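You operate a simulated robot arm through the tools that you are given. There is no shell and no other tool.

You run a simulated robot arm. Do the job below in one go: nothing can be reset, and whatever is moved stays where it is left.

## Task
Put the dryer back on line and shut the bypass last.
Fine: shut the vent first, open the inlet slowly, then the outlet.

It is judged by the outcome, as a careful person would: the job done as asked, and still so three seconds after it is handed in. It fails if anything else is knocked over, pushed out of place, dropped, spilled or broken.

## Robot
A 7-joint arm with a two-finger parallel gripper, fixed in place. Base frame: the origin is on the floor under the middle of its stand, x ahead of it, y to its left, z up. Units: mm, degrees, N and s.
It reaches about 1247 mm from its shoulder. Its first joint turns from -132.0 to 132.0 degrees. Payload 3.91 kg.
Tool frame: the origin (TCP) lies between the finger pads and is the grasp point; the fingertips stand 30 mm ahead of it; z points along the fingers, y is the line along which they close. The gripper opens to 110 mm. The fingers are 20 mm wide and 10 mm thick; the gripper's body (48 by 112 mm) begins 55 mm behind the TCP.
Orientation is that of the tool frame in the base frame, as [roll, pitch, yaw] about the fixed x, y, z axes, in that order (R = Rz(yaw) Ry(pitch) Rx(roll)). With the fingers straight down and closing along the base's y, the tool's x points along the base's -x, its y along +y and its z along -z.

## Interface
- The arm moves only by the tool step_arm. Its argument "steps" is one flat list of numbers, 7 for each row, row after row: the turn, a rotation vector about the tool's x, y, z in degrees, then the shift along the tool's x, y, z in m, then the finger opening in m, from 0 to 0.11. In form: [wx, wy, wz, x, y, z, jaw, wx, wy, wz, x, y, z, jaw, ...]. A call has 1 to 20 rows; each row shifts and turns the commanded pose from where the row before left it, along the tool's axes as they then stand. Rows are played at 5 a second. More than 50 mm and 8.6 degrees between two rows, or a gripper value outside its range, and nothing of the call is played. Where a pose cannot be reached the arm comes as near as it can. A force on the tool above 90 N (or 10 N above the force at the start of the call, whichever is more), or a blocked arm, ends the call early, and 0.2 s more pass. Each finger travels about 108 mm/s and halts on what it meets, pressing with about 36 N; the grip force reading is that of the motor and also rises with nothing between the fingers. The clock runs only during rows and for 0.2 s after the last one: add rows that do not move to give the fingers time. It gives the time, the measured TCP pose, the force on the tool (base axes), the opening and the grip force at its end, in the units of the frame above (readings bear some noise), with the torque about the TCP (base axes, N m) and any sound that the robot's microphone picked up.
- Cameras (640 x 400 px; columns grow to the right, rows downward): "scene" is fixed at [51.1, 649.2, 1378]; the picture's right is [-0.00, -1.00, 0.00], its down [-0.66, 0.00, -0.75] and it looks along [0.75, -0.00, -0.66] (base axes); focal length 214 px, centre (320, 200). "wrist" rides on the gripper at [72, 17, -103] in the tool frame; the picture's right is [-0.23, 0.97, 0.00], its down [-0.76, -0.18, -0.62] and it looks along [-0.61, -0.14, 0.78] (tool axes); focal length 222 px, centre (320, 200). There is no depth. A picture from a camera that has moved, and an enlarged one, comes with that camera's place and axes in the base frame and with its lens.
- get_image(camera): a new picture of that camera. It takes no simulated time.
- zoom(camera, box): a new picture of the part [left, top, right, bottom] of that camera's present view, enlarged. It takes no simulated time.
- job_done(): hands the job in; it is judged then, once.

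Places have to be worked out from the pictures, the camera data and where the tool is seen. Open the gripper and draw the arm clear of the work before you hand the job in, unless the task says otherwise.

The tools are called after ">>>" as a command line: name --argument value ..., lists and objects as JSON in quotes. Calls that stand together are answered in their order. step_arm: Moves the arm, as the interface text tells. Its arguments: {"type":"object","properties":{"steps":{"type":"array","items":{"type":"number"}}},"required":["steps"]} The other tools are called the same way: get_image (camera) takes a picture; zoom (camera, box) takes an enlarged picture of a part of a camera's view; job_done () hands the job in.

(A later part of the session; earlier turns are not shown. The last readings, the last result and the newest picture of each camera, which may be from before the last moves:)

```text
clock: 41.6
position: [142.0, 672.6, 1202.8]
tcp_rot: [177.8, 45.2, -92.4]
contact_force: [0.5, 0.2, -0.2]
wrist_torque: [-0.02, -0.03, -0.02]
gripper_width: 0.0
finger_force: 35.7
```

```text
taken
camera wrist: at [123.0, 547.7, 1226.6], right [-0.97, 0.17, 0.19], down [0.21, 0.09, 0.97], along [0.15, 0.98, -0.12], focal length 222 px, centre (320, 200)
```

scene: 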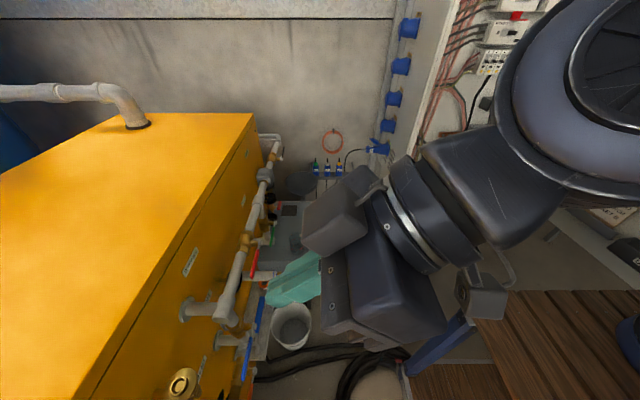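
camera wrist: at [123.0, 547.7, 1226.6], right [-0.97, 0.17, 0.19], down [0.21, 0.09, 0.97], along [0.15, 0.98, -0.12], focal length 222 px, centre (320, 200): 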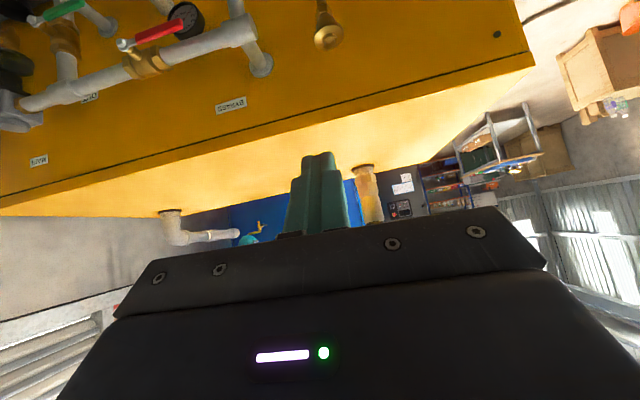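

Pitch reached 45° with no limit, and the camera looks level at the panel (picture upside down). I'll descend 240 mm at y about 672 and check tracking.

>>> step_arm --steps '[0, 0, 0, 0.0283, 0.004, 0.0283, 0, 0, 0, 0, 0.0283, 0.004, 0.0283, 0, 0, 0, 0, 0.0283, 0.004, 0.0283, 0, 0, 0, 0, 0.0283, 0.004, 0.0283, 0, 0, 0, 0, 0.0283, 0.004, 0.0283, 0, 0, 0, 0, 0.0283, 0.004, 0.0283, 0, 0, 0, 0, 0, 0, 0, 0]'

>>> get_image --camera "scene"

>>> get_image --camera "wrist"

```text
clock: 43.2
position: [116.0, 673.0, 967.3]
tcp_rot: [176.7, 45.6, -93.3]
contact_force: [0.2, -0.1, 0.3]
wrist_torque: [0.01, 0.0, 0.01]
gripper_width: 0.1
finger_force: 36.2
```

```text
taken
```

scene: 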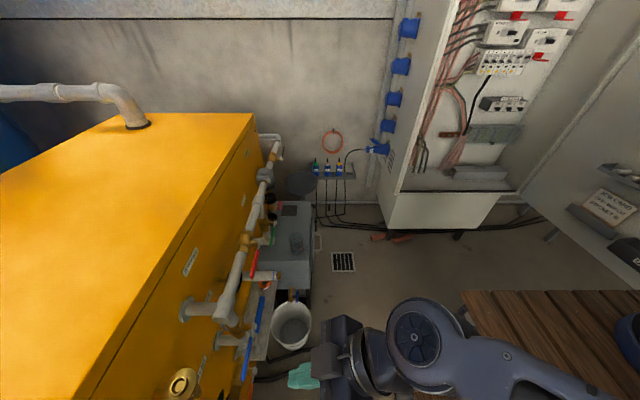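

```text
taken
camera wrist: at [98.4, 548.6, 990.5], right [-0.96, 0.18, 0.2], down [0.22, 0.08, 0.97], along [0.15, 0.98, -0.12], focal length 222 px, centre (320, 200)
```

wrist: 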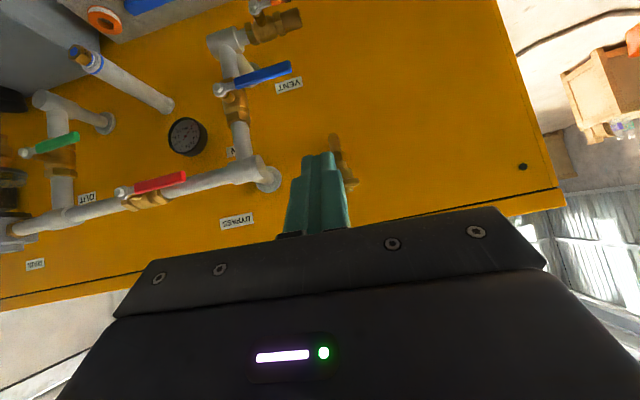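

Tracking is good at (116, 673, 967). I'll continue down to z about 790.

>>> step_arm --steps '[0, 0, 0, 0.0255, 0, 0.0255, 0, 0, 0, 0, 0.0255, 0, 0.0255, 0, 0, 0, 0, 0.0255, 0, 0.0255, 0, 0, 0, 0, 0.0255, 0, 0.0255, 0, 0, 0, 0, 0.0255, 0, 0.0255, 0, 0, 0, 0, 0, 0, 0, 0]'

>>> get_image --camera "scene"

>>> get_image --camera "wrist"

```text
clock: 44.1
position: [124.4, 688.6, 943.6]
tcp_rot: [161.1, 50.7, -106.6]
contact_force: [0.3, 0.2, 0.6]
wrist_torque: [0.02, 0.01, 0.0]
gripper_width: 0.0
finger_force: 35.8
stopped in row 4: the arm was blocked; the commanded pose is now the measured one
```

```text
taken
```

scene: 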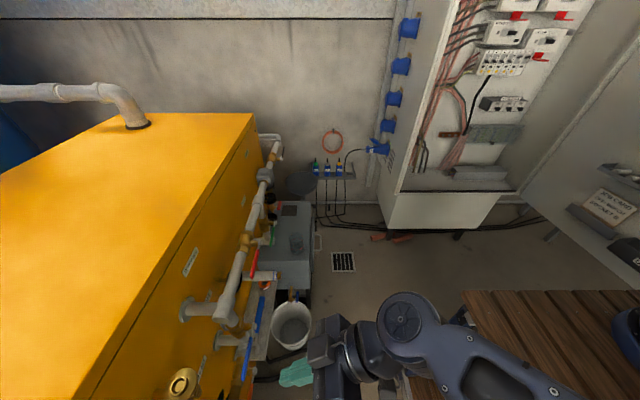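

```text
taken
camera wrist: at [104.4, 562.3, 955.3], right [-0.91, 0.17, 0.38], down [0.37, -0.04, 0.93], along [0.17, 0.98, -0.03], focal length 222 px, centre (320, 200)
```

wrist: 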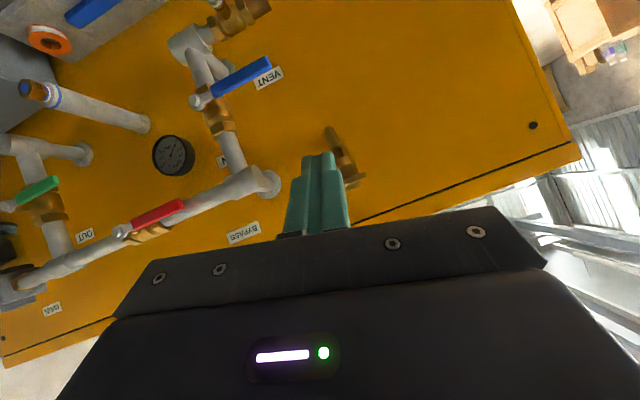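

It's flagged as blocked again at z 944, with the orientation twisting. A still row will tell me whether this is contact or just the arm slewing between postures.

>>> step_arm --steps '[0, 0, 0, 0, 0, 0, 0, 0, 0, 0, 0, 0, 0, 0]'

>>> zoom --camera "scene" --box '[250, 270, 640, 400]'

```text
clock: 44.9
position: [126.2, 690.1, 947.9]
tcp_rot: [160.8, 50.7, -107.5]
contact_force: [0.0, -0.2, -0.7]
wrist_torque: [0.02, -0.02, 0.0]
gripper_width: 0.0
finger_force: 36.0
stopped in row 2: the arm was blocked; the commanded pose is now the measured one
```

```text
1.64 times, centred on (445, 335) of scene
camera zoom: at [51.1, 649.2, 1378.0], right [0.0, -1.0, 0.0], down [-0.66, 0.0, -0.75], along [0.75, 0.0, -0.66], focal length 352 px, centre (115, -22)
```

zoom: 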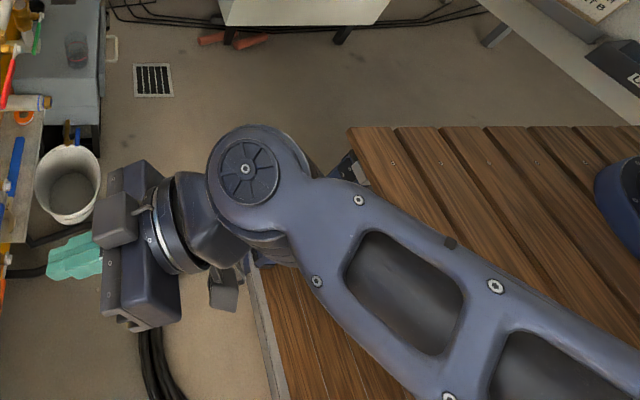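

Working the geometry through, the arm reaches up from a low shoulder. The elbow passes almost over the base here, so joint 1 runs into its ±132° stop at small x while the arm is high. I'll lift slightly, square the tool, shift right to x of about 350, descend there, and come left only at low height.

>>> step_arm --steps '[0, 0, 0, -0.023, 0.006, -0.018, 0, 0, 0, 0, -0.023, 0.006, -0.018, 0, 3.05, 3.75, -5.3, 0, 0, 0, 0, 3.05, 3.75, -5.3, 0, 0, 0, 0, 0, 0, 0, 0, -0.04, 0, 0, 0, 0, 0, 0, -0.04, 0, 0, 0, 0, 0, 0, -0.04, 0, 0, 0, 0, 0, 0, -0.04, 0, 0, 0, 0, 0, 0, -0.04, 0, 0, 0, 0, 0, 0, 0, 0, 0]'

>>> get_image --camera "scene"

```text
clock: 47.1
position: [306.4, 695.0, 1005.0]
tcp_rot: [-178.3, 44.4, -88.4]
contact_force: [-0.1, 0.7, -0.3]
wrist_torque: [0.03, -0.01, 0.01]
gripper_width: 0.0
finger_force: 35.7
```

```text
taken
```

scene: 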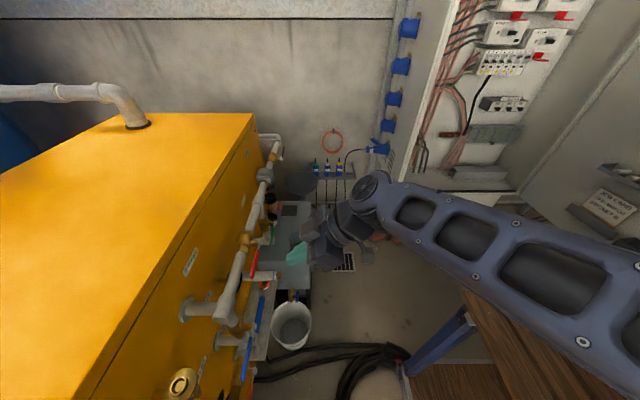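

Tracking is clean at (306, 695, 1005). I'll descend here by 220 mm, holding y about 690.

>>> step_arm --steps '[0, 0, 0, 0.0262, -0.004, 0.0262, 0, 0, 0, 0, 0.0262, -0.004, 0.0262, 0, 0, 0, 0, 0.0262, -0.004, 0.0262, 0, 0, 0, 0, 0.0262, -0.004, 0.0262, 0, 0, 0, 0, 0.0262, -0.004, 0.0262, 0, 0, 0, 0, 0.0262, -0.004, 0.0262, 0, 0, 0, 0, 0, 0, 0, 0]'

>>> get_image --camera "scene"

>>> get_image --camera "wrist"

```text
clock: 48.7
position: [335.2, 693.5, 782.5]
tcp_rot: [-178.4, 44.3, -88.4]
contact_force: [0.0, -0.1, -0.1]
wrist_torque: [-0.01, 0.0, -0.01]
gripper_width: 0.3
finger_force: 35.7
```

```text
taken
```

scene: 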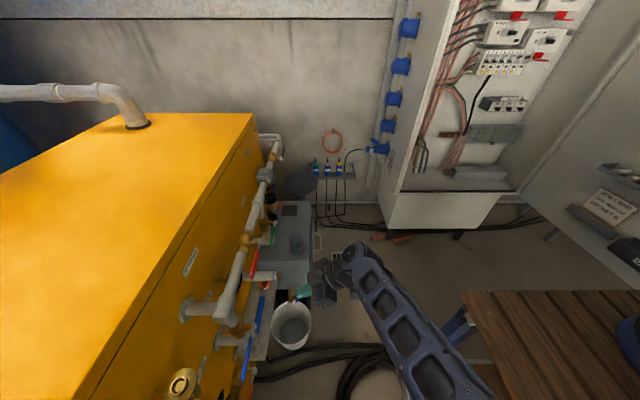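

```text
taken
camera wrist: at [320.2, 568.6, 806.8], right [-0.98, 0.15, 0.14], down [0.16, 0.11, 0.98], along [0.14, 0.98, -0.13], focal length 222 px, centre (320, 200)
```

wrist: 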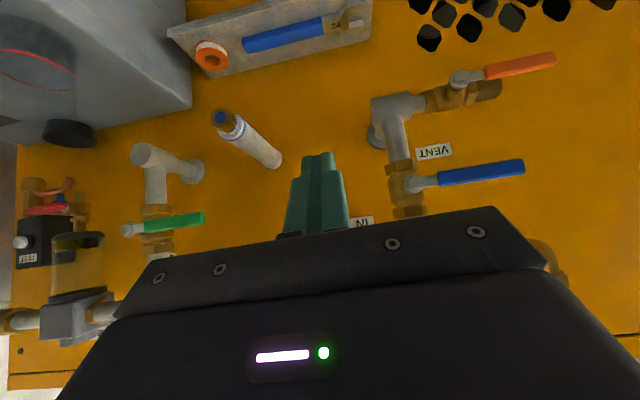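

The descent worked with no block at (335, 694, 783). The view is excellent: orange, blue and green levers are all in sight. Now I'll slide left toward x of about 110 at this height.

>>> step_arm --steps '[0, 0, 0, 0, 0.03, 0, 0, 0, 0, 0, 0, 0.03, 0, 0, 0, 0, 0, 0, 0.03, 0, 0, 0, 0, 0, 0, 0.03, 0, 0, 0, 0, 0, 0, 0.03, 0, 0, 0, 0, 0, 0, 0.03, 0, 0, 0, 0, 0, 0, 0, 0, 0]'

>>> get_image --camera "scene"

>>> get_image --camera "wrist"

```text
clock: 50.5
position: [198.8, 690.8, 777.9]
tcp_rot: [-178.3, 44.3, -91.5]
contact_force: [0.5, -0.7, 0.9]
wrist_torque: [0.0, 0.03, 0.02]
gripper_width: 0.2
finger_force: 35.8
stopped in row 7: the arm was blocked; the commanded pose is now the measured one
```

```text
taken
```

scene: 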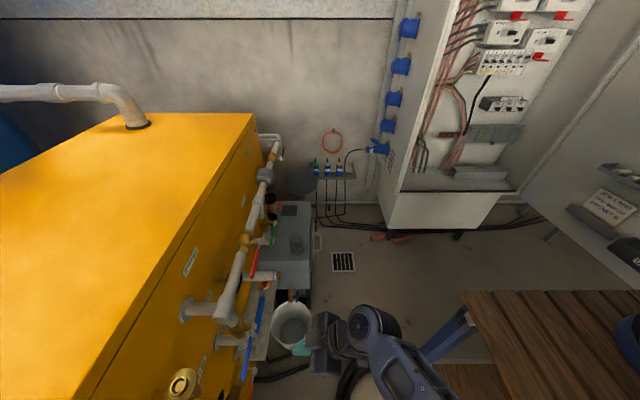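

```text
taken
camera wrist: at [176.7, 567.6, 803.0], right [-0.97, 0.21, 0.14], down [0.16, 0.1, 0.98], along [0.19, 0.97, -0.13], focal length 222 px, centre (320, 200)
```

wrist: 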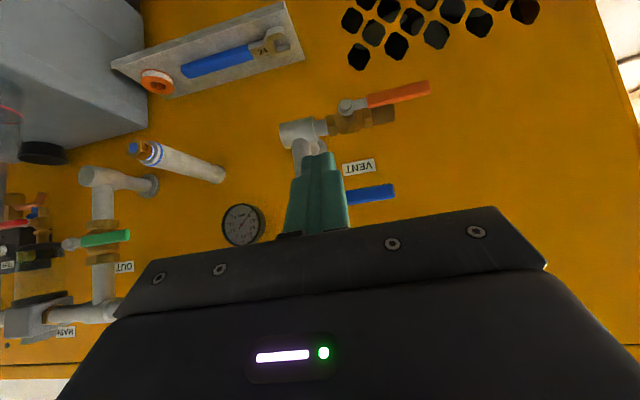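

The left-leaning elbow still blocks the arm at x of about 199. I need the other elbow side, so I'll go right and up into open space to change posture there.

>>> step_arm --steps '[0, 0, 0, 0, -0.04, 0, 0, 0, 0, 0, 0, -0.04, 0, 0, 0, 0, 0, 0, -0.04, 0, 0, 0, 0, 0, -0.0283, 0, -0.0283, 0, 0, 0, 0, -0.0283, 0, -0.0283, 0, 0, 0, 0, -0.0283, 0, -0.0283, 0, 0, 0, 0, -0.0283, 0, -0.0283, 0, 0, 0, 0, -0.0283, 0, -0.0283, 0, 0, 0, 0, -0.0283, 0, -0.0283, 0, 0, 0, 0, -0.0283, 0, -0.0283, 0, 0, 0, 0, -0.0283, 0, -0.0283, 0, 0, 0, 0, -0.0283, 0, -0.0283, 0, 0, 0, 0, -0.0283, 0, -0.0283, 0, 0, 0, 0, 0, 0, 0, 0]'

>>> get_image --camera "scene"

```text
clock: 53.5
position: [300.7, 690.1, 1181.5]
tcp_rot: [-178.3, 44.4, -90.9]
contact_force: [0.3, -1.0, -0.1]
wrist_torque: [0.04, 0.02, 0.01]
gripper_width: 0.1
finger_force: 35.5
```

```text
taken
```

scene: 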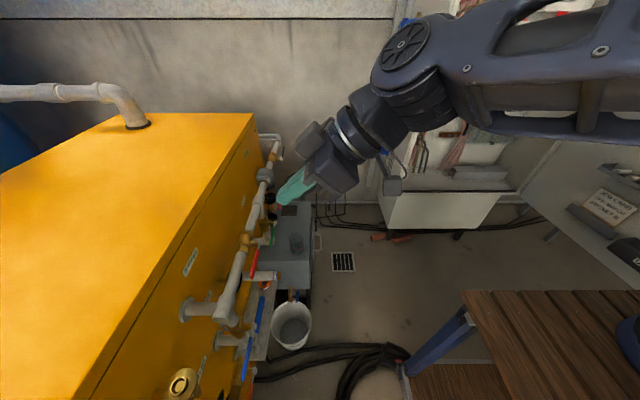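

Here the elbow is nearly central. Earlier, pulling the wrist back toward the base with the tool near horizontal swung the elbow to the right. I'll repeat that now with the natural roll, up in free space.

>>> step_arm --steps '[0, -6, 0, 0.0212, -0.01, -0.0212, 0, 0, -6, 0, 0.0212, -0.01, -0.0212, 0, 0, -6, 0, 0.018, -0.01, -0.024, 0, 0, -6, 0, 0.015, -0.01, -0.026, 0, 0, 0, 0, 0.0116, -0.01, -0.0277, 0, 0, 0, 0, 0.0116, -0.01, -0.0277, 0, 0, 0, 0, 0.0116, -0.01, -0.0277, 0, 0, 0, 0, 0.0116, 0, -0.0277, 0, 0, 0, 0, 0, 0, 0, 0]'

>>> get_image --camera "scene"

```text
clock: 55.5
position: [362.5, 446.1, 1176.3]
tcp_rot: [-176.8, 68.4, -89.0]
contact_force: [0.7, -0.8, -0.8]
wrist_torque: [0.01, -0.01, 0.02]
gripper_width: 0.0
finger_force: 35.9
```

```text
taken
```

scene: 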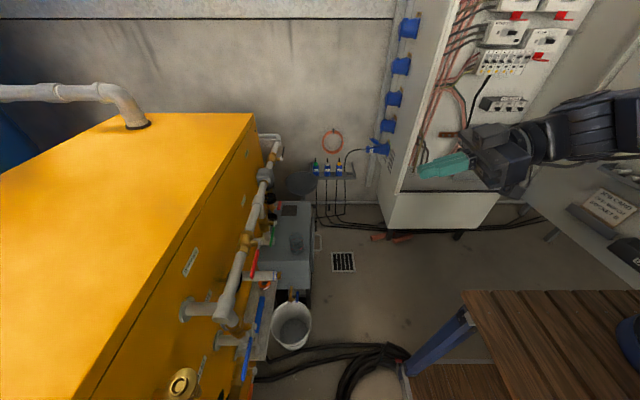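

The picture matches the early posture. Now I'll descend with this roll and check which way the forearm swings.

>>> step_arm --steps '[0, 0, 0, 0.0354, 0, 0.0194, 0, 0, 0, 0, 0.0354, 0, 0.0194, 0, 0, 0, 0, 0.0354, 0, 0.0194, 0, 0, 0, 0, 0.0354, 0, 0.0194, 0, 0, 0, 0, 0.0354, 0, 0.0194, 0, 0, 0, 0, 0.0354, 0, 0.0194, 0, 0, 0, 0, 0, 0, 0, 0]'

>>> get_image --camera "scene"

```text
clock: 57.1
position: [368.6, 477.8, 935.7]
tcp_rot: [-176.7, 68.4, -89.0]
contact_force: [0.7, 0.4, 0.2]
wrist_torque: [0.0, 0.0, 0.02]
gripper_width: 0.0
finger_force: 36.1
```

```text
taken
```

scene: 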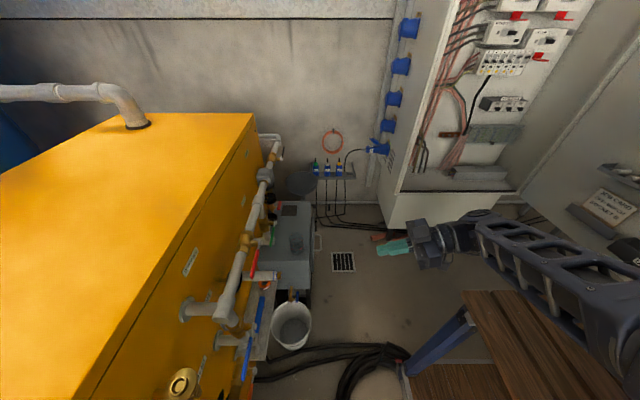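

Tracking is clean at (369, 478, 936), and the forearm now comes in from the right and behind. I'll extend outward in +y to about 660 while lowering slightly, and look again.

>>> step_arm --steps '[0, 0, 0, 0.0018, 0, 0.0383, 0, 0, 0, 0, 0.0018, 0, 0.0383, 0, 0, 0, 0, 0.0018, 0, 0.0383, 0, 0, 0, 0, 0.0018, 0, 0.0383, 0, 0, 0, 0, 0.0018, 0, 0.0383, 0, 0, 0, 0, 0, 0, 0, 0]'

>>> get_image --camera "scene"

```text
clock: 58.5
position: [376.7, 652.5, 856.6]
tcp_rot: [-176.7, 68.3, -88.8]
contact_force: [-0.5, -0.4, 1.1]
wrist_torque: [0.02, 0.0, -0.03]
gripper_width: 0.2
finger_force: 36.5
```

```text
taken
```

scene: 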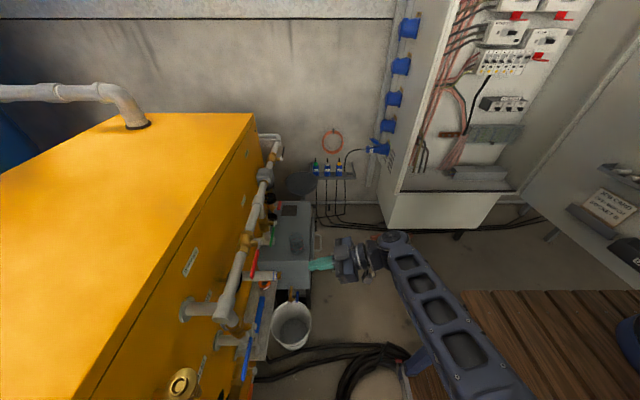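

This elbow estimate is uncertain, so I'll just test it: slide left from here at low height while edging outward, and watch for a block.

>>> step_arm --steps '[0, 0, 0, -0.003, 0.03, 0.0075, 0, 0, 0, 0, -0.003, 0.03, 0.0075, 0, 0, 0, 0, -0.003, 0.03, 0.0075, 0, 0, 0, 0, -0.003, 0.03, 0.0075, 0, 0, 0, 0, -0.003, 0.03, 0.0075, 0, 0, 0, 0, 0, 0, 0, 0]'

>>> get_image --camera "scene"

>>> get_image --camera "wrist"

```text
clock: 59.9
position: [252.0, 693.6, 868.4]
tcp_rot: [-177.2, 67.6, -89.5]
contact_force: [-0.6, -0.1, -0.6]
wrist_torque: [0.0, 0.04, -0.02]
gripper_width: 0.0
finger_force: 35.5
out of reach, approached as far as the arm can: row 4, 5
```

```text
taken
```

scene: 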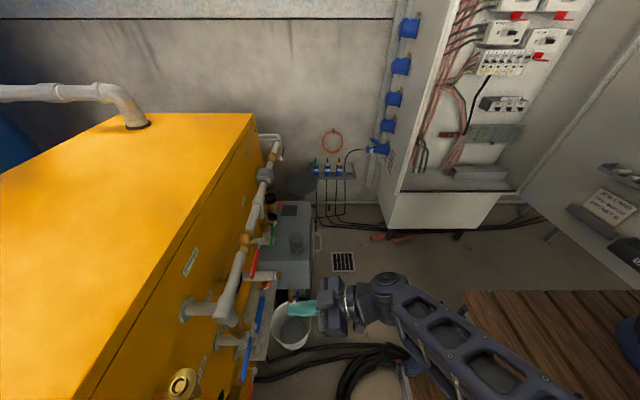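

```text
taken
camera wrist: at [231.4, 570.4, 842.8], right [-0.97, 0.12, 0.19], down [0.15, -0.29, 0.94], along [0.17, 0.95, 0.27], focal length 222 px, centre (320, 200)
```

wrist: 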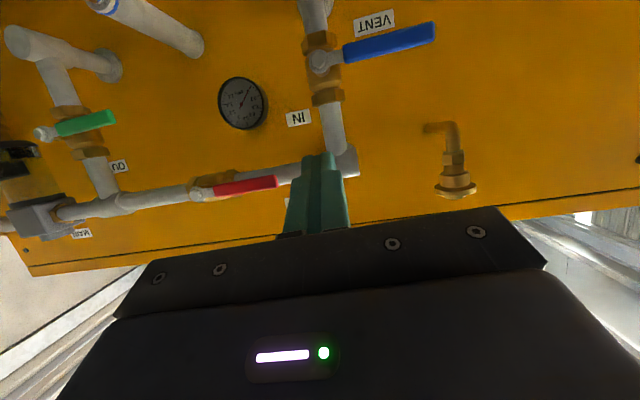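

Now the limit is "out of reach" rather than "blocked", so this is a different posture from before. I'll pitch the tool down by another 20° to ease the wrist and try left again.

>>> step_arm --steps '[0, 7, 0, 0, 0, 0, 0, 0, 7, 0, 0, 0, 0, 0, 0, 7, 0, 0, 0, 0, 0, 0, 0, 0, 0, 0.025, 0, 0, 0, 0, 0, 0, 0.025, 0, 0, 0, 0, 0, 0, 0.025, 0, 0, 0, 0, 0, 0, 0, 0, 0]'

>>> get_image --camera "scene"

```text
clock: 61.5
position: [198.9, 701.2, 867.1]
tcp_rot: [-178.9, 47.2, -92.8]
contact_force: [0.6, 0.0, -0.3]
wrist_torque: [0.02, 0.0, 0.03]
gripper_width: 0.0
finger_force: 36.2
```

```text
taken
```

scene: 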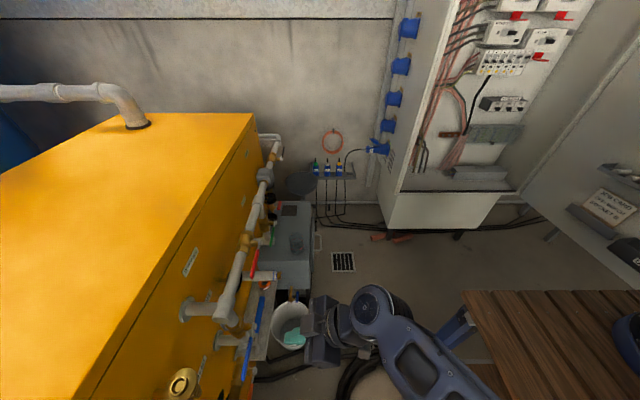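

Again it stalls near x of 199. I'll zoom in on the forearm and the bench end to look for a contact.

>>> zoom --camera "scene" --box '[280, 260, 520, 400]'

>>> step_arm --steps '[0, 0, 0, 0, 0.01, 0, 0, 0, 0, 0, 0, 0.01, 0, 0, 0, 0, 0, 0, 0, 0, 0]'

>>> zoom --camera "scene" --box '[280, 260, 520, 400]'

```text
2.67 times, centred on (400, 330) of scene
camera zoom: at [51.1, 649.2, 1378.0], right [0.0, -1.0, 0.0], down [-0.66, 0.0, -0.75], along [0.75, 0.0, -0.66], focal length 572 px, centre (107, -147)
```

zoom: 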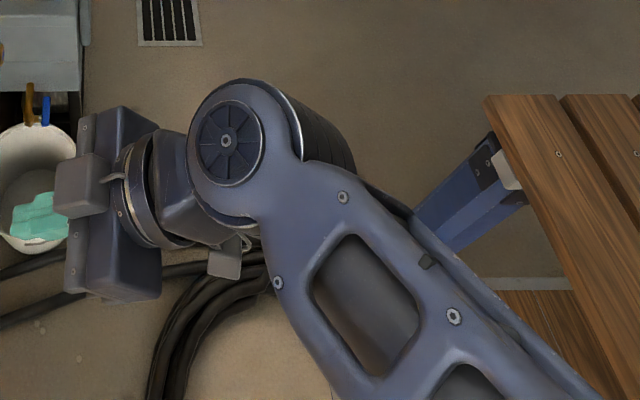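

```text
clock: 62.5
position: [210.4, 699.1, 872.0]
tcp_rot: [-179.0, 47.6, -95.4]
contact_force: [-0.3, 0.4, 0.7]
wrist_torque: [-0.02, 0.03, 0.02]
gripper_width: 0.1
finger_force: 36.1
stopped in row 3: the arm was blocked; the commanded pose is now the measured one
```

```text
2.67 times, centred on (400, 330) of scene
camera zoom: at [51.1, 649.2, 1378.0], right [0.0, -1.0, 0.0], down [-0.66, 0.0, -0.75], along [0.75, 0.0, -0.66], focal length 572 px, centre (107, -147)
```

zoom: 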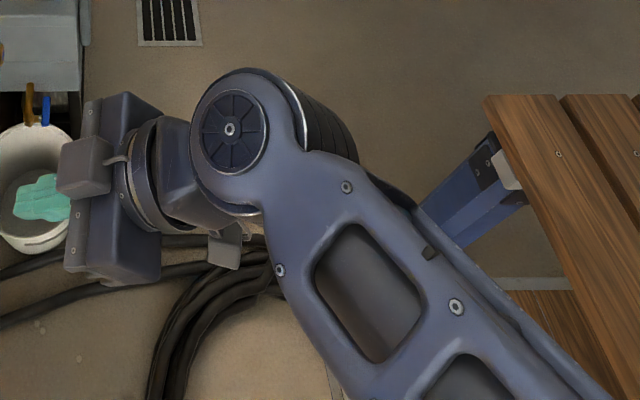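

Commanding left made it creep right, so one joint is against a stop in this near-base posture. Reaching farther out should relax the elbow, so I'll extend toward y of about 765 (tips still short of the levers) and retry left in small steps.

>>> step_arm --steps '[0, 0, 0, -0.0155, 0, 0.0155, 0, 0, 0, 0, -0.0155, 0, 0.0155, 0, 0, 0, 0, -0.0155, 0, 0.0155, 0, 0, 0, 0, 0, 0, 0, 0]'

>>> step_arm --steps '[0, 0, 0, 0, 0.015, 0, 0, 0, 0, 0, 0, 0.015, 0, 0, 0, 0, 0, 0, 0.015, 0, 0, 0, 0, 0, 0, 0, 0, 0]'

>>> get_image --camera "scene"

```text
clock: 63.5
position: [205.9, 761.8, 878.3]
tcp_rot: [-179.2, 48.0, -94.7]
contact_force: [0.2, -0.5, -0.7]
wrist_torque: [-0.02, 0.02, -0.02]
gripper_width: 0.0
finger_force: 36.4
```

```text
clock: 64.5
position: [175.6, 767.2, 874.9]
tcp_rot: [-179.5, 47.8, -95.8]
contact_force: [0.9, 0.2, 0.3]
wrist_torque: [-0.02, 0.0, 0.0]
gripper_width: 0.3
finger_force: 36.2
```

```text
taken
```

scene: 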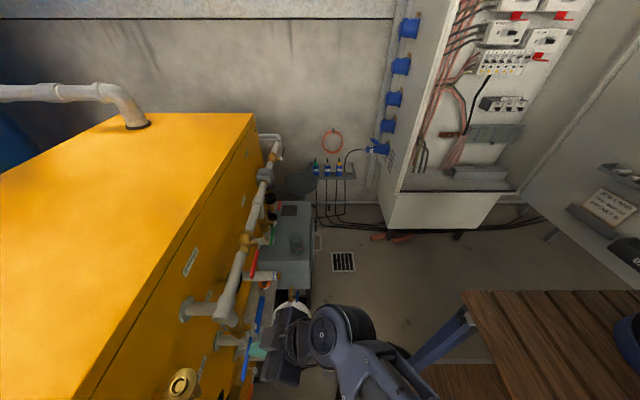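

Reaching out helped: x is 176 with good tracking. I'll yaw the tool about 30° so it points slightly toward -x, which keeps the wrist joint farther right and relaxes the stop further.

>>> step_arm --steps '[-4.45, 0, -4.03, 0, 0, 0, 0, -4.45, 0, -4.03, 0, 0, 0, 0, -4.45, 0, -4.03, 0, 0, 0, 0, -4.45, 0, -4.03, 0, 0, 0, 0, -4.45, 0, -4.03, 0, 0, 0, 0, -4.45, 0, -4.03, 0, 0, 0, 0, 0, 0, 0, 0, 0, 0, 0]'

>>> get_image --camera "scene"

>>> get_image --camera "wrist"

```text
clock: 66.1
position: [161.6, 763.2, 876.4]
tcp_rot: [-179.2, 47.6, -58.7]
contact_force: [0.4, 0.2, -0.6]
wrist_torque: [-0.01, -0.02, 0.0]
gripper_width: 0.3
finger_force: 36.3
```

```text
taken
```

scene: 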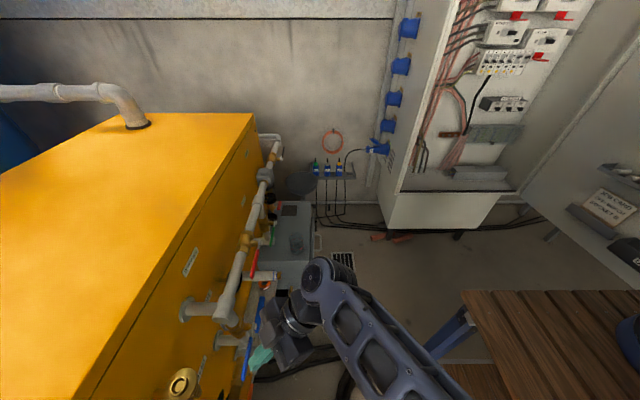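

```text
taken
camera wrist: at [211.1, 647.8, 895.7], right [-0.92, -0.37, 0.16], down [0.12, 0.13, 0.98], along [-0.38, 0.92, -0.08], focal length 222 px, centre (320, 200)
```

wrist: 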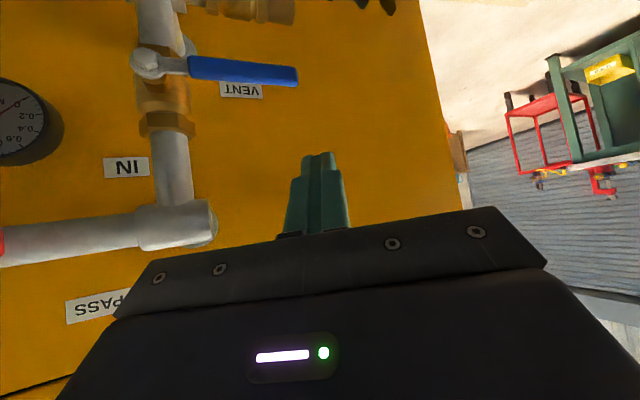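

That worked: the tool points (-0.38, 0.63, -0.67) and tracks well. Next I'll drop to about (112, 745, 746), in front of and above the orange lever, still 60 mm short of the lever plane.

>>> step_arm --steps '[0, 0, 0, 0.0178, 0.0104, 0.0191, 0, 0, 0, 0, 0.0178, 0.0104, 0.0191, 0, 0, 0, 0, 0.0178, 0.0104, 0.0191, 0, 0, 0, 0, 0.0178, 0.0104, 0.0191, 0, 0, 0, 0, 0.0178, 0.0104, 0.0191, 0, 0, 0, 0, 0, 0, 0, 0]'

>>> get_image --camera "wrist"

>>> get_image --camera "scene"

```text
clock: 67.5
position: [112.9, 748.0, 748.5]
tcp_rot: [-179.2, 47.6, -58.8]
contact_force: [-0.1, 1.6, -0.2]
wrist_torque: [0.0, -0.01, -0.02]
gripper_width: 0.0
finger_force: 36.0
```

```text
taken
camera wrist: at [162.0, 630.5, 764.6], right [-0.92, -0.37, 0.16], down [0.12, 0.13, 0.98], along [-0.38, 0.92, -0.08], focal length 222 px, centre (320, 200)
```

wrist: 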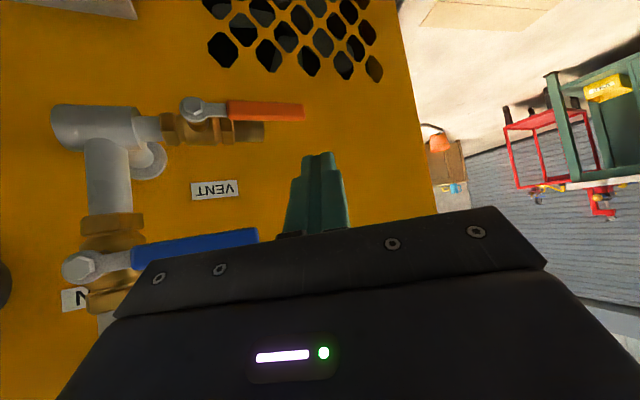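

```text
taken
```

scene: 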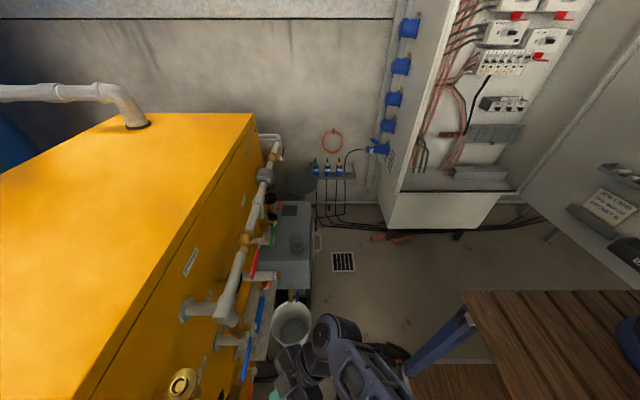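

The view is clean and the numbers agree: orange pivot about (175, 812, 664), tip about (90, 808, 667). I'll flatten the pitch by 15° so the gripper body stays below the blue lever, then check the new pose.

>>> step_arm --steps '[0, -7.5, 0, 0, 0, 0, 0, 0, -7.5, 0, 0, 0, 0, 0, 0, 0, 0, 0, 0, 0, 0]'

>>> get_image --camera "wrist"

```text
clock: 68.3
position: [111.6, 747.7, 746.7]
tcp_rot: [-178.8, 62.6, -58.4]
contact_force: [0.2, -0.4, -0.2]
wrist_torque: [-0.03, 0.02, -0.02]
gripper_width: 0.0
finger_force: 36.0
```

```text
taken
camera wrist: at [162.1, 631.0, 731.9], right [-0.89, -0.41, 0.19], down [0.25, -0.09, 0.96], along [-0.38, 0.91, 0.18], focal length 222 px, centre (320, 200)
```

wrist: 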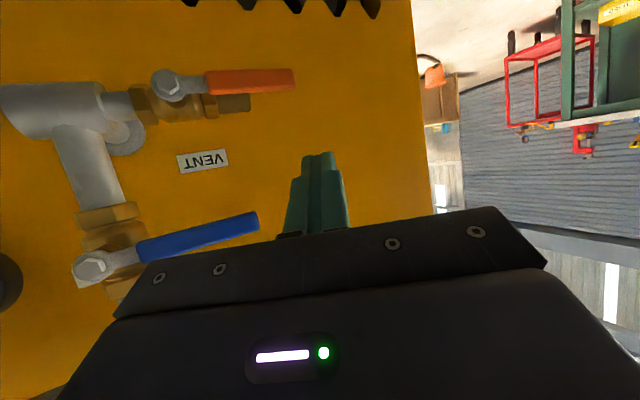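

Tracking is good, and the orange lever spans z 660–677. I'll move the closed fingers in over the lever near its tip (x about 98), about 10 mm above it.

>>> step_arm --steps '[0, 0, 0, 0.0025, -0.0073, 0.0211, 0, 0, 0, 0, 0.0025, -0.0073, 0.0211, 0, 0, 0, 0, 0.0025, -0.0073, 0.0211, 0, 0, 0, 0, 0, 0, 0, 0]'

>>> get_image --camera "wrist"

>>> zoom --camera "scene" --box '[200, 300, 340, 400]'

```text
clock: 69.3
position: [104.5, 805.1, 712.4]
tcp_rot: [-178.9, 62.7, -58.5]
contact_force: [-0.5, 0.0, -0.2]
wrist_torque: [-0.01, -0.02, -0.01]
gripper_width: 0.0
finger_force: 36.1
```

```text
taken
camera wrist: at [154.2, 687.5, 696.3], right [-0.89, -0.41, 0.19], down [0.25, -0.09, 0.96], along [-0.38, 0.91, 0.18], focal length 222 px, centre (320, 200)
```

wrist: 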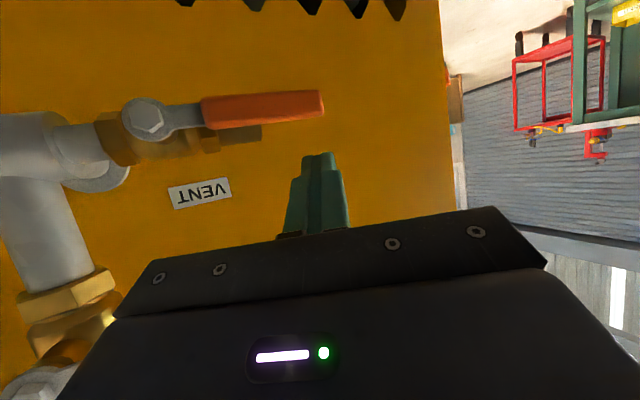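

```text
4.00 times, centred on (270, 350) of scene
camera zoom: at [51.1, 649.2, 1378.0], right [0.0, -1.0, 0.0], down [-0.66, 0.0, -0.75], along [0.75, 0.0, -0.66], focal length 858 px, centre (520, -400)
```

zoom: 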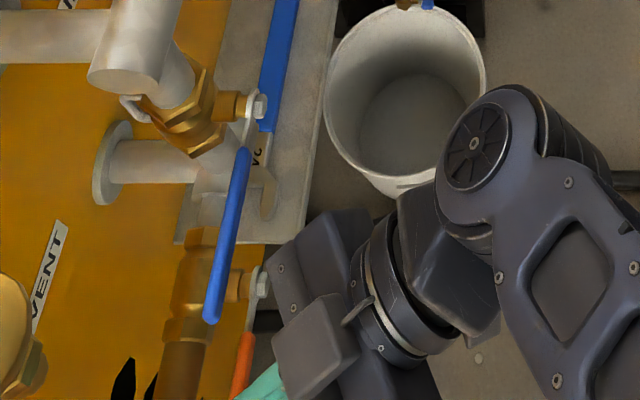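

The fingers are over the orange lever's tip with about 15–20 mm of vertical gap. I'll lower gently toward contact.

>>> step_arm --steps '[0, 0, 0, 0.0071, 0, 0.0037, 0, 0, 0, 0, 0.0062, 0, 0.0032, 0, 0, 0, 0, 0, 0, 0, 0]'

>>> step_arm --steps '[0, 0, 0, 0.0036, 0, 0.0018, 0]'

>>> get_image --camera "wrist"

```text
clock: 70.1
position: [105.1, 803.5, 695.3]
tcp_rot: [-179.0, 62.6, -58.5]
contact_force: [-0.6, 0.0, -0.3]
wrist_torque: [0.02, 0.01, -0.02]
gripper_width: 0.0
finger_force: 36.2
```

```text
clock: 70.5
position: [105.0, 804.6, 692.9]
tcp_rot: [-178.9, 62.7, -58.3]
contact_force: [0.2, -0.6, 0.5]
wrist_torque: [-0.02, 0.0, 0.02]
gripper_width: 0.1
finger_force: 36.5
```

```text
taken
camera wrist: at [154.6, 687.4, 677.7], right [-0.89, -0.41, 0.19], down [0.25, -0.09, 0.96], along [-0.38, 0.91, 0.18], focal length 222 px, centre (320, 200)
```

wrist: 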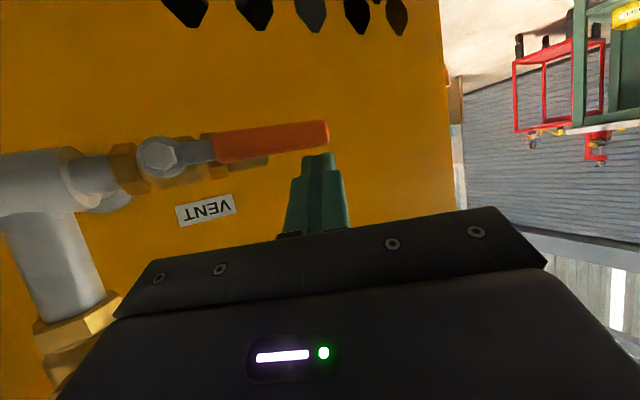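

Almost touching, force still near zero. I'll press down a few millimetres at a time and watch the force.

>>> step_arm --steps '[0, 0, 0, 0.0036, 0, 0.0018, 0]'

>>> step_arm --steps '[0, 0, 0, 0.0036, 0, 0.0018, 0]'

>>> get_image --camera "wrist"

```text
clock: 70.9
position: [104.9, 804.2, 688.6]
tcp_rot: [-179.1, 62.7, -58.3]
contact_force: [0.4, 0.3, 0.3]
wrist_torque: [-0.02, -0.01, 0.0]
gripper_width: 0.0
finger_force: 35.8
```

```text
clock: 71.3
position: [105.5, 803.6, 684.0]
tcp_rot: [-178.9, 62.6, -58.3]
contact_force: [-0.2, 0.9, -0.2]
wrist_torque: [-0.04, -0.03, -0.04]
gripper_width: 0.0
finger_force: 35.8
```

```text
taken
camera wrist: at [154.6, 687.4, 669.4], right [-0.89, -0.41, 0.19], down [0.25, -0.09, 0.96], along [-0.38, 0.91, 0.18], focal length 222 px, centre (320, 200)
```

wrist: 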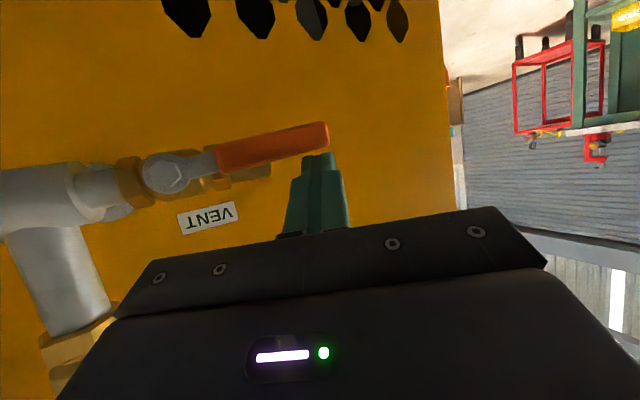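

The lever is turning downward with almost no force (about 7° already), so the vent shuts by going down. I'll follow its arc to about 45° and look again.

>>> step_arm --steps '[0, 0, 0, 0.0118, -0.0033, 0.0038, 0, 0, 0, 0, 0.0084, -0.001, 0.0037, 0, 0, 0, 0, 0.0084, -0.001, 0.0037, 0, 0, 0, 0, 0.0085, -0.003, 0.0024, 0, 0, 0, 0, 0.0085, -0.003, 0.0024, 0]'

>>> get_image --camera "wrist"

```text
clock: 72.5
position: [118.0, 804.7, 636.8]
tcp_rot: [-178.9, 62.4, -58.3]
contact_force: [-1.3, 1.2, 0.3]
wrist_torque: [-0.01, 0.02, 0.0]
gripper_width: 0.0
finger_force: 36.2
```

```text
taken
camera wrist: at [167.9, 687.6, 621.2], right [-0.89, -0.41, 0.19], down [0.25, -0.09, 0.96], along [-0.38, 0.91, 0.18], focal length 222 px, centre (320, 200)
```

wrist: 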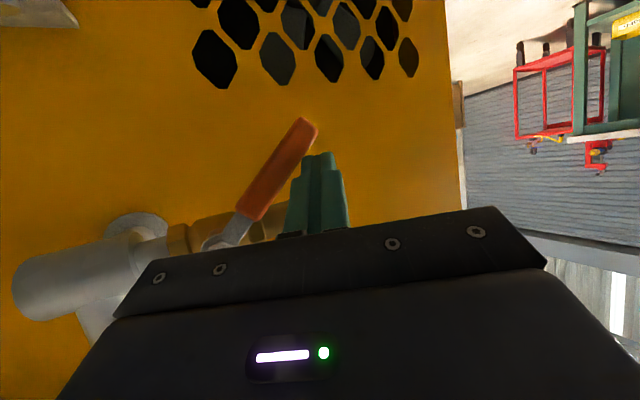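

The lever is at about 50° and following smoothly. I'll continue the arc toward straight down.

>>> step_arm --steps '[0, 0, 0, 0.0078, -0.0047, 0.0008, 0, 0, 0, 0, 0.0078, -0.0047, 0.0008, 0, 0, 0, 0, 0.0068, -0.0062, -0.0007, 0, 0, 0, 0, 0.0068, -0.0062, -0.0007, 0, 0, 0, 0, 0.0052, -0.0072, -0.0023, 0, 0, 0, 0, 0.0052, -0.0072, -0.0023, 0]'

>>> get_image --camera "wrist"

```text
clock: 73.9
position: [161.8, 803.7, 603.6]
tcp_rot: [-179.0, 62.5, -58.3]
contact_force: [-2.0, -1.3, 1.0]
wrist_torque: [-0.01, 0.0, 0.0]
gripper_width: 0.1
finger_force: 36.3
```

```text
taken
camera wrist: at [211.0, 687.3, 588.8], right [-0.89, -0.41, 0.19], down [0.25, -0.09, 0.96], along [-0.38, 0.91, 0.18], focal length 222 px, centre (320, 200)
```

wrist: 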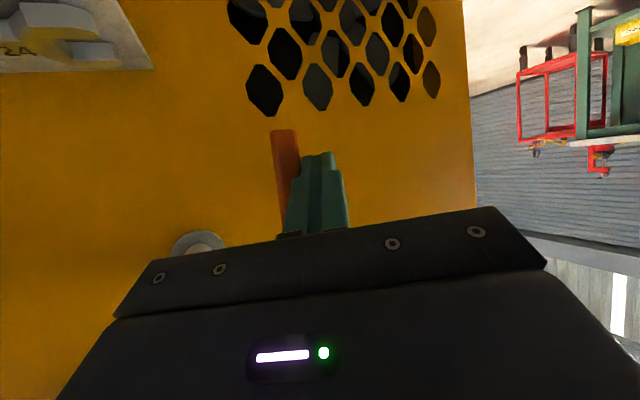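

The lever is nearly straight down. I'll push gently on toward +x to find its end stop.

>>> step_arm --steps '[0, 0, 0, 0.001, -0.0034, -0.0019, 0]'

>>> step_arm --steps '[0, 0, 0, 0.001, -0.0034, -0.0019, 0]'

>>> get_image --camera "wrist"

```text
clock: 74.3
position: [165.7, 803.7, 601.8]
tcp_rot: [-178.9, 62.4, -58.5]
contact_force: [-2.1, -1.0, -3.0]
wrist_torque: [-0.06, 0.0, 0.08]
gripper_width: 0.2
finger_force: 35.5
```

```text
clock: 74.7
position: [169.2, 803.7, 603.8]
tcp_rot: [-179.0, 62.5, -58.4]
contact_force: [-7.0, -1.3, -4.9]
wrist_torque: [-0.12, 0.16, 0.09]
gripper_width: 0.1
finger_force: 36.2
```

```text
taken
camera wrist: at [218.5, 686.9, 588.9], right [-0.89, -0.41, 0.19], down [0.25, -0.09, 0.96], along [-0.38, 0.91, 0.18], focal length 222 px, centre (320, 200)
```

wrist: 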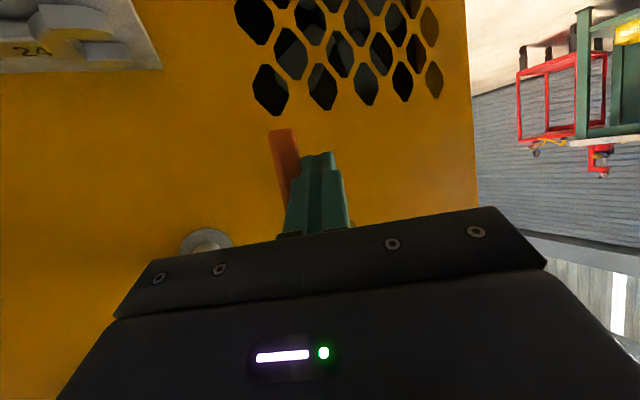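

Resistance is starting to rise (7 N), which suggests the stop. I'll push a little more to confirm.

>>> step_arm --steps '[0, 0, 0, 0.0007, -0.0026, -0.0014, 0]'

>>> step_arm --steps '[0, 0, 0, 0.0007, -0.0026, -0.0014, 0]'

>>> zoom --camera "wrist" --box '[180, 90, 380, 250]'

```text
clock: 75.1
position: [168.5, 803.7, 603.5]
tcp_rot: [-179.1, 62.6, -58.3]
contact_force: [-23.0, -9.5, -4.0]
wrist_torque: [-0.13, 0.15, 0.35]
gripper_width: 0.0
finger_force: 36.1
```

```text
clock: 75.5
position: [169.8, 803.3, 604.3]
tcp_rot: [-179.3, 62.6, -58.4]
contact_force: [-46.8, -19.2, -2.9]
wrist_torque: [0.06, -0.14, 0.81]
gripper_width: 0.1
finger_force: 35.6
```

```text
2.50 times, centred on (280, 170) of wrist
camera zoom: at [220.6, 687.3, 588.9], right [-0.89, -0.41, 0.2], down [0.25, -0.09, 0.96], along [-0.38, 0.91, 0.18], focal length 555 px, centre (420, 275)
```

zoom: 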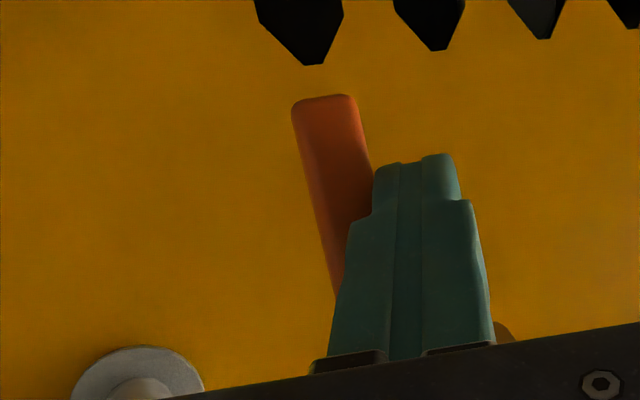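

The force climbs to 47 N with no motion, so the orange vent lever is hard on its stop, straight down: the vent is shut. I'll back off from the lever and retreat in -y.

>>> step_arm --steps '[0, 0, 0, -0.0012, 0.0043, 0.0023, 0, 0, 0, 0, -0.0012, 0.0043, 0.0023, 0, 0, 0, 0, -0.0012, 0.0043, 0.0023, 0, 0, 0, 0, 0.0118, 0.0157, -0.0227, 0, 0, 0, 0, 0.0118, 0.0157, -0.0227, 0, 0, 0, 0, 0, 0, 0, 0]'

>>> get_image --camera "wrist"

```text
clock: 76.9
position: [160.5, 743.8, 603.8]
tcp_rot: [-178.9, 62.6, -58.4]
contact_force: [-0.2, 0.1, 0.8]
wrist_torque: [0.02, -0.02, 0.02]
gripper_width: 0.0
finger_force: 35.8
```

```text
taken
camera wrist: at [209.7, 627.1, 589.3], right [-0.89, -0.41, 0.19], down [0.25, -0.09, 0.96], along [-0.38, 0.91, 0.18], focal length 222 px, centre (320, 200)
```

wrist: 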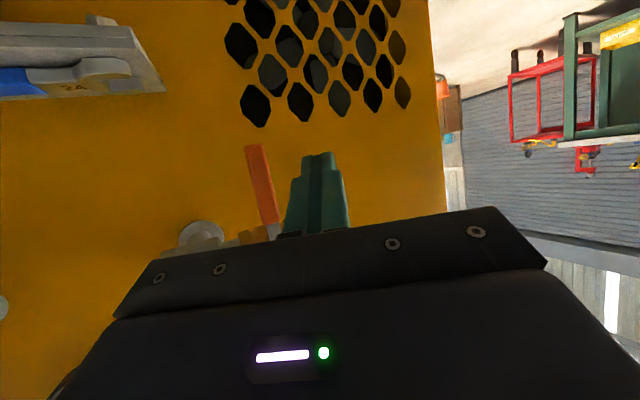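

The vent lever stays down on its own. Now I'll rise in front of the blue lever and roll the tool 90°, so the gripper's narrow side faces the pipes and the camera views the inlet from the left.

>>> step_arm --steps '[0, 0, 0, -0.029, 0, -0.0179, 0, 0, 0, 0, -0.029, 0, -0.0179, 0, 0, 0, 0, -0.029, 0, -0.0179, 0, 0, 0, 0, -0.029, 0, -0.0179, 0, 0, 0, 8.5, 0, 0, 0, 0, 0, 0, 8.5, 0, 0, 0, 0, 0, 0, 8.5, 0, 0, 0, 0, 0, 0, 8.5, 0, 0, 0, 0, 0, 0, 8.5, 0, 0, 0, 0, 0, 0, 8.5, 0, 0, 0, 0, 0, 0, 8.5, 0, 0, 0, 0, 0, 0, 8.5, 0, 0, 0, 0, 0, 0, 8.5, 0, 0, 0, 0, 0, 0, 8.5, 0, 0, 0, 0, 0, 0, 5, 0, 0, 0, 0, 0, 0, 0, 0, 0, 0, 0]'

>>> get_image --camera "wrist"

>>> get_image --camera "scene"

```text
clock: 80.3
position: [162.4, 734.7, 740.1]
tcp_rot: [117.4, 0.4, -149.4]
contact_force: [-0.4, -0.2, 1.3]
wrist_torque: [-0.03, 0.03, -0.02]
gripper_width: 0.1
finger_force: 36.2
```

```text
taken
camera wrist: at [143.8, 624.6, 804.0], right [-0.04, 0.5, 0.87], down [0.98, -0.16, 0.14], along [0.2, 0.85, -0.48], focal length 222 px, centre (320, 200)
```

wrist: 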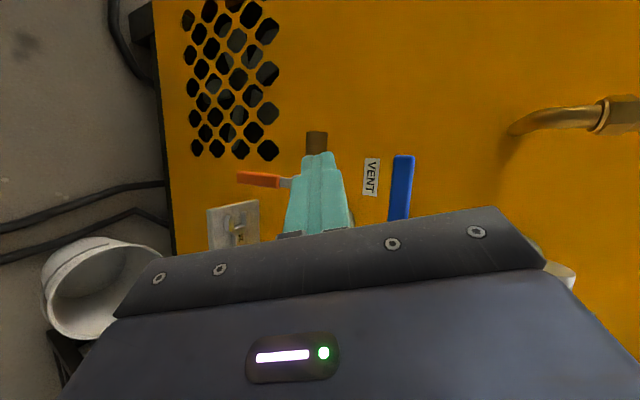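

```text
taken
```

scene: 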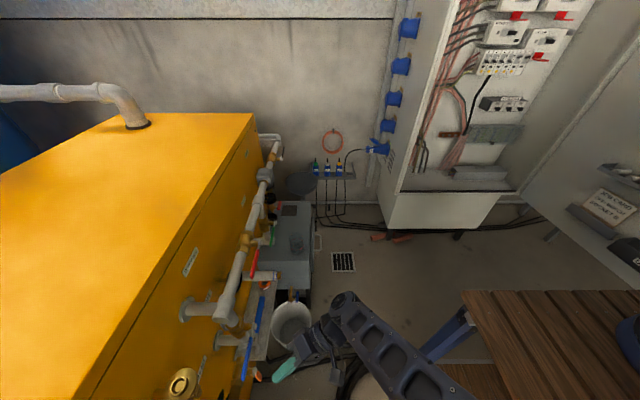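

Rolled and tracking well. The blue lever near its tip spans z 763–780 (tip at about x 144). I'll slide the closed fingers in below it at x of about 161, leaving roughly a 6 mm gap.

>>> step_arm --steps '[0, 0, 0, -0.0095, 0.0081, 0.012, 0, 0, 0, 0, -0.0095, 0.0081, 0.012, 0, 0, 0, 0, -0.0095, 0.0081, 0.012, 0, 0, 0, 0, -0.0095, 0.0081, 0.012, 0, 0, 0, 0, 0, 0, 0, 0]'

>>> get_image --camera "wrist"

>>> zoom --camera "scene" --box '[200, 290, 340, 400]'

```text
clock: 81.5
position: [167.5, 804.2, 746.6]
tcp_rot: [117.5, 0.5, -149.3]
contact_force: [0.5, 0.7, 0.3]
wrist_torque: [0.0, 0.01, 0.01]
gripper_width: 0.0
finger_force: 36.3
```

```text
taken
camera wrist: at [146.8, 693.5, 810.9], right [-0.04, 0.5, 0.87], down [0.98, -0.16, 0.14], along [0.2, 0.85, -0.48], focal length 222 px, centre (320, 200)
```

wrist: 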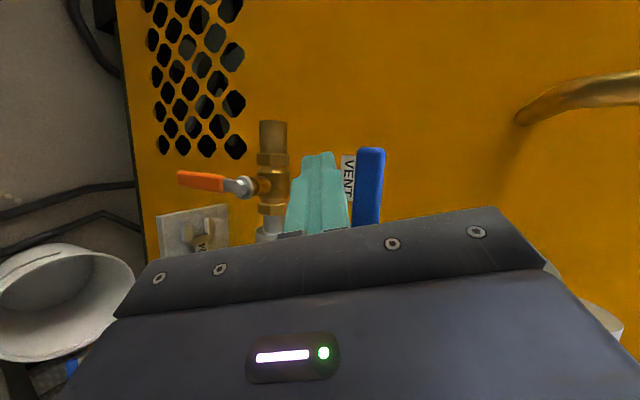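

```text
3.64 times, centred on (270, 345) of scene
camera zoom: at [51.1, 649.2, 1378.0], right [0.0, -1.0, 0.0], down [-0.66, 0.0, -0.75], along [0.75, 0.0, -0.66], focal length 780 px, centre (502, -327)
```

zoom: 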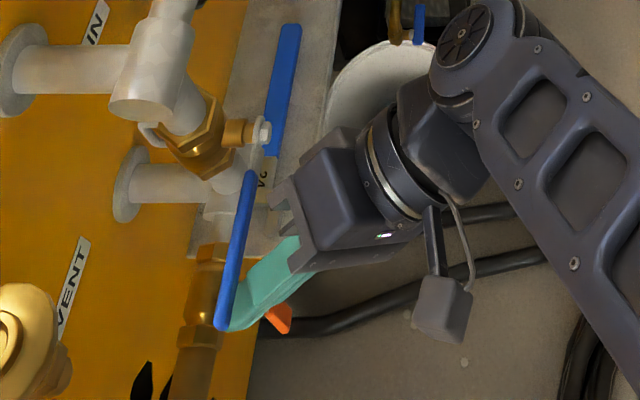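

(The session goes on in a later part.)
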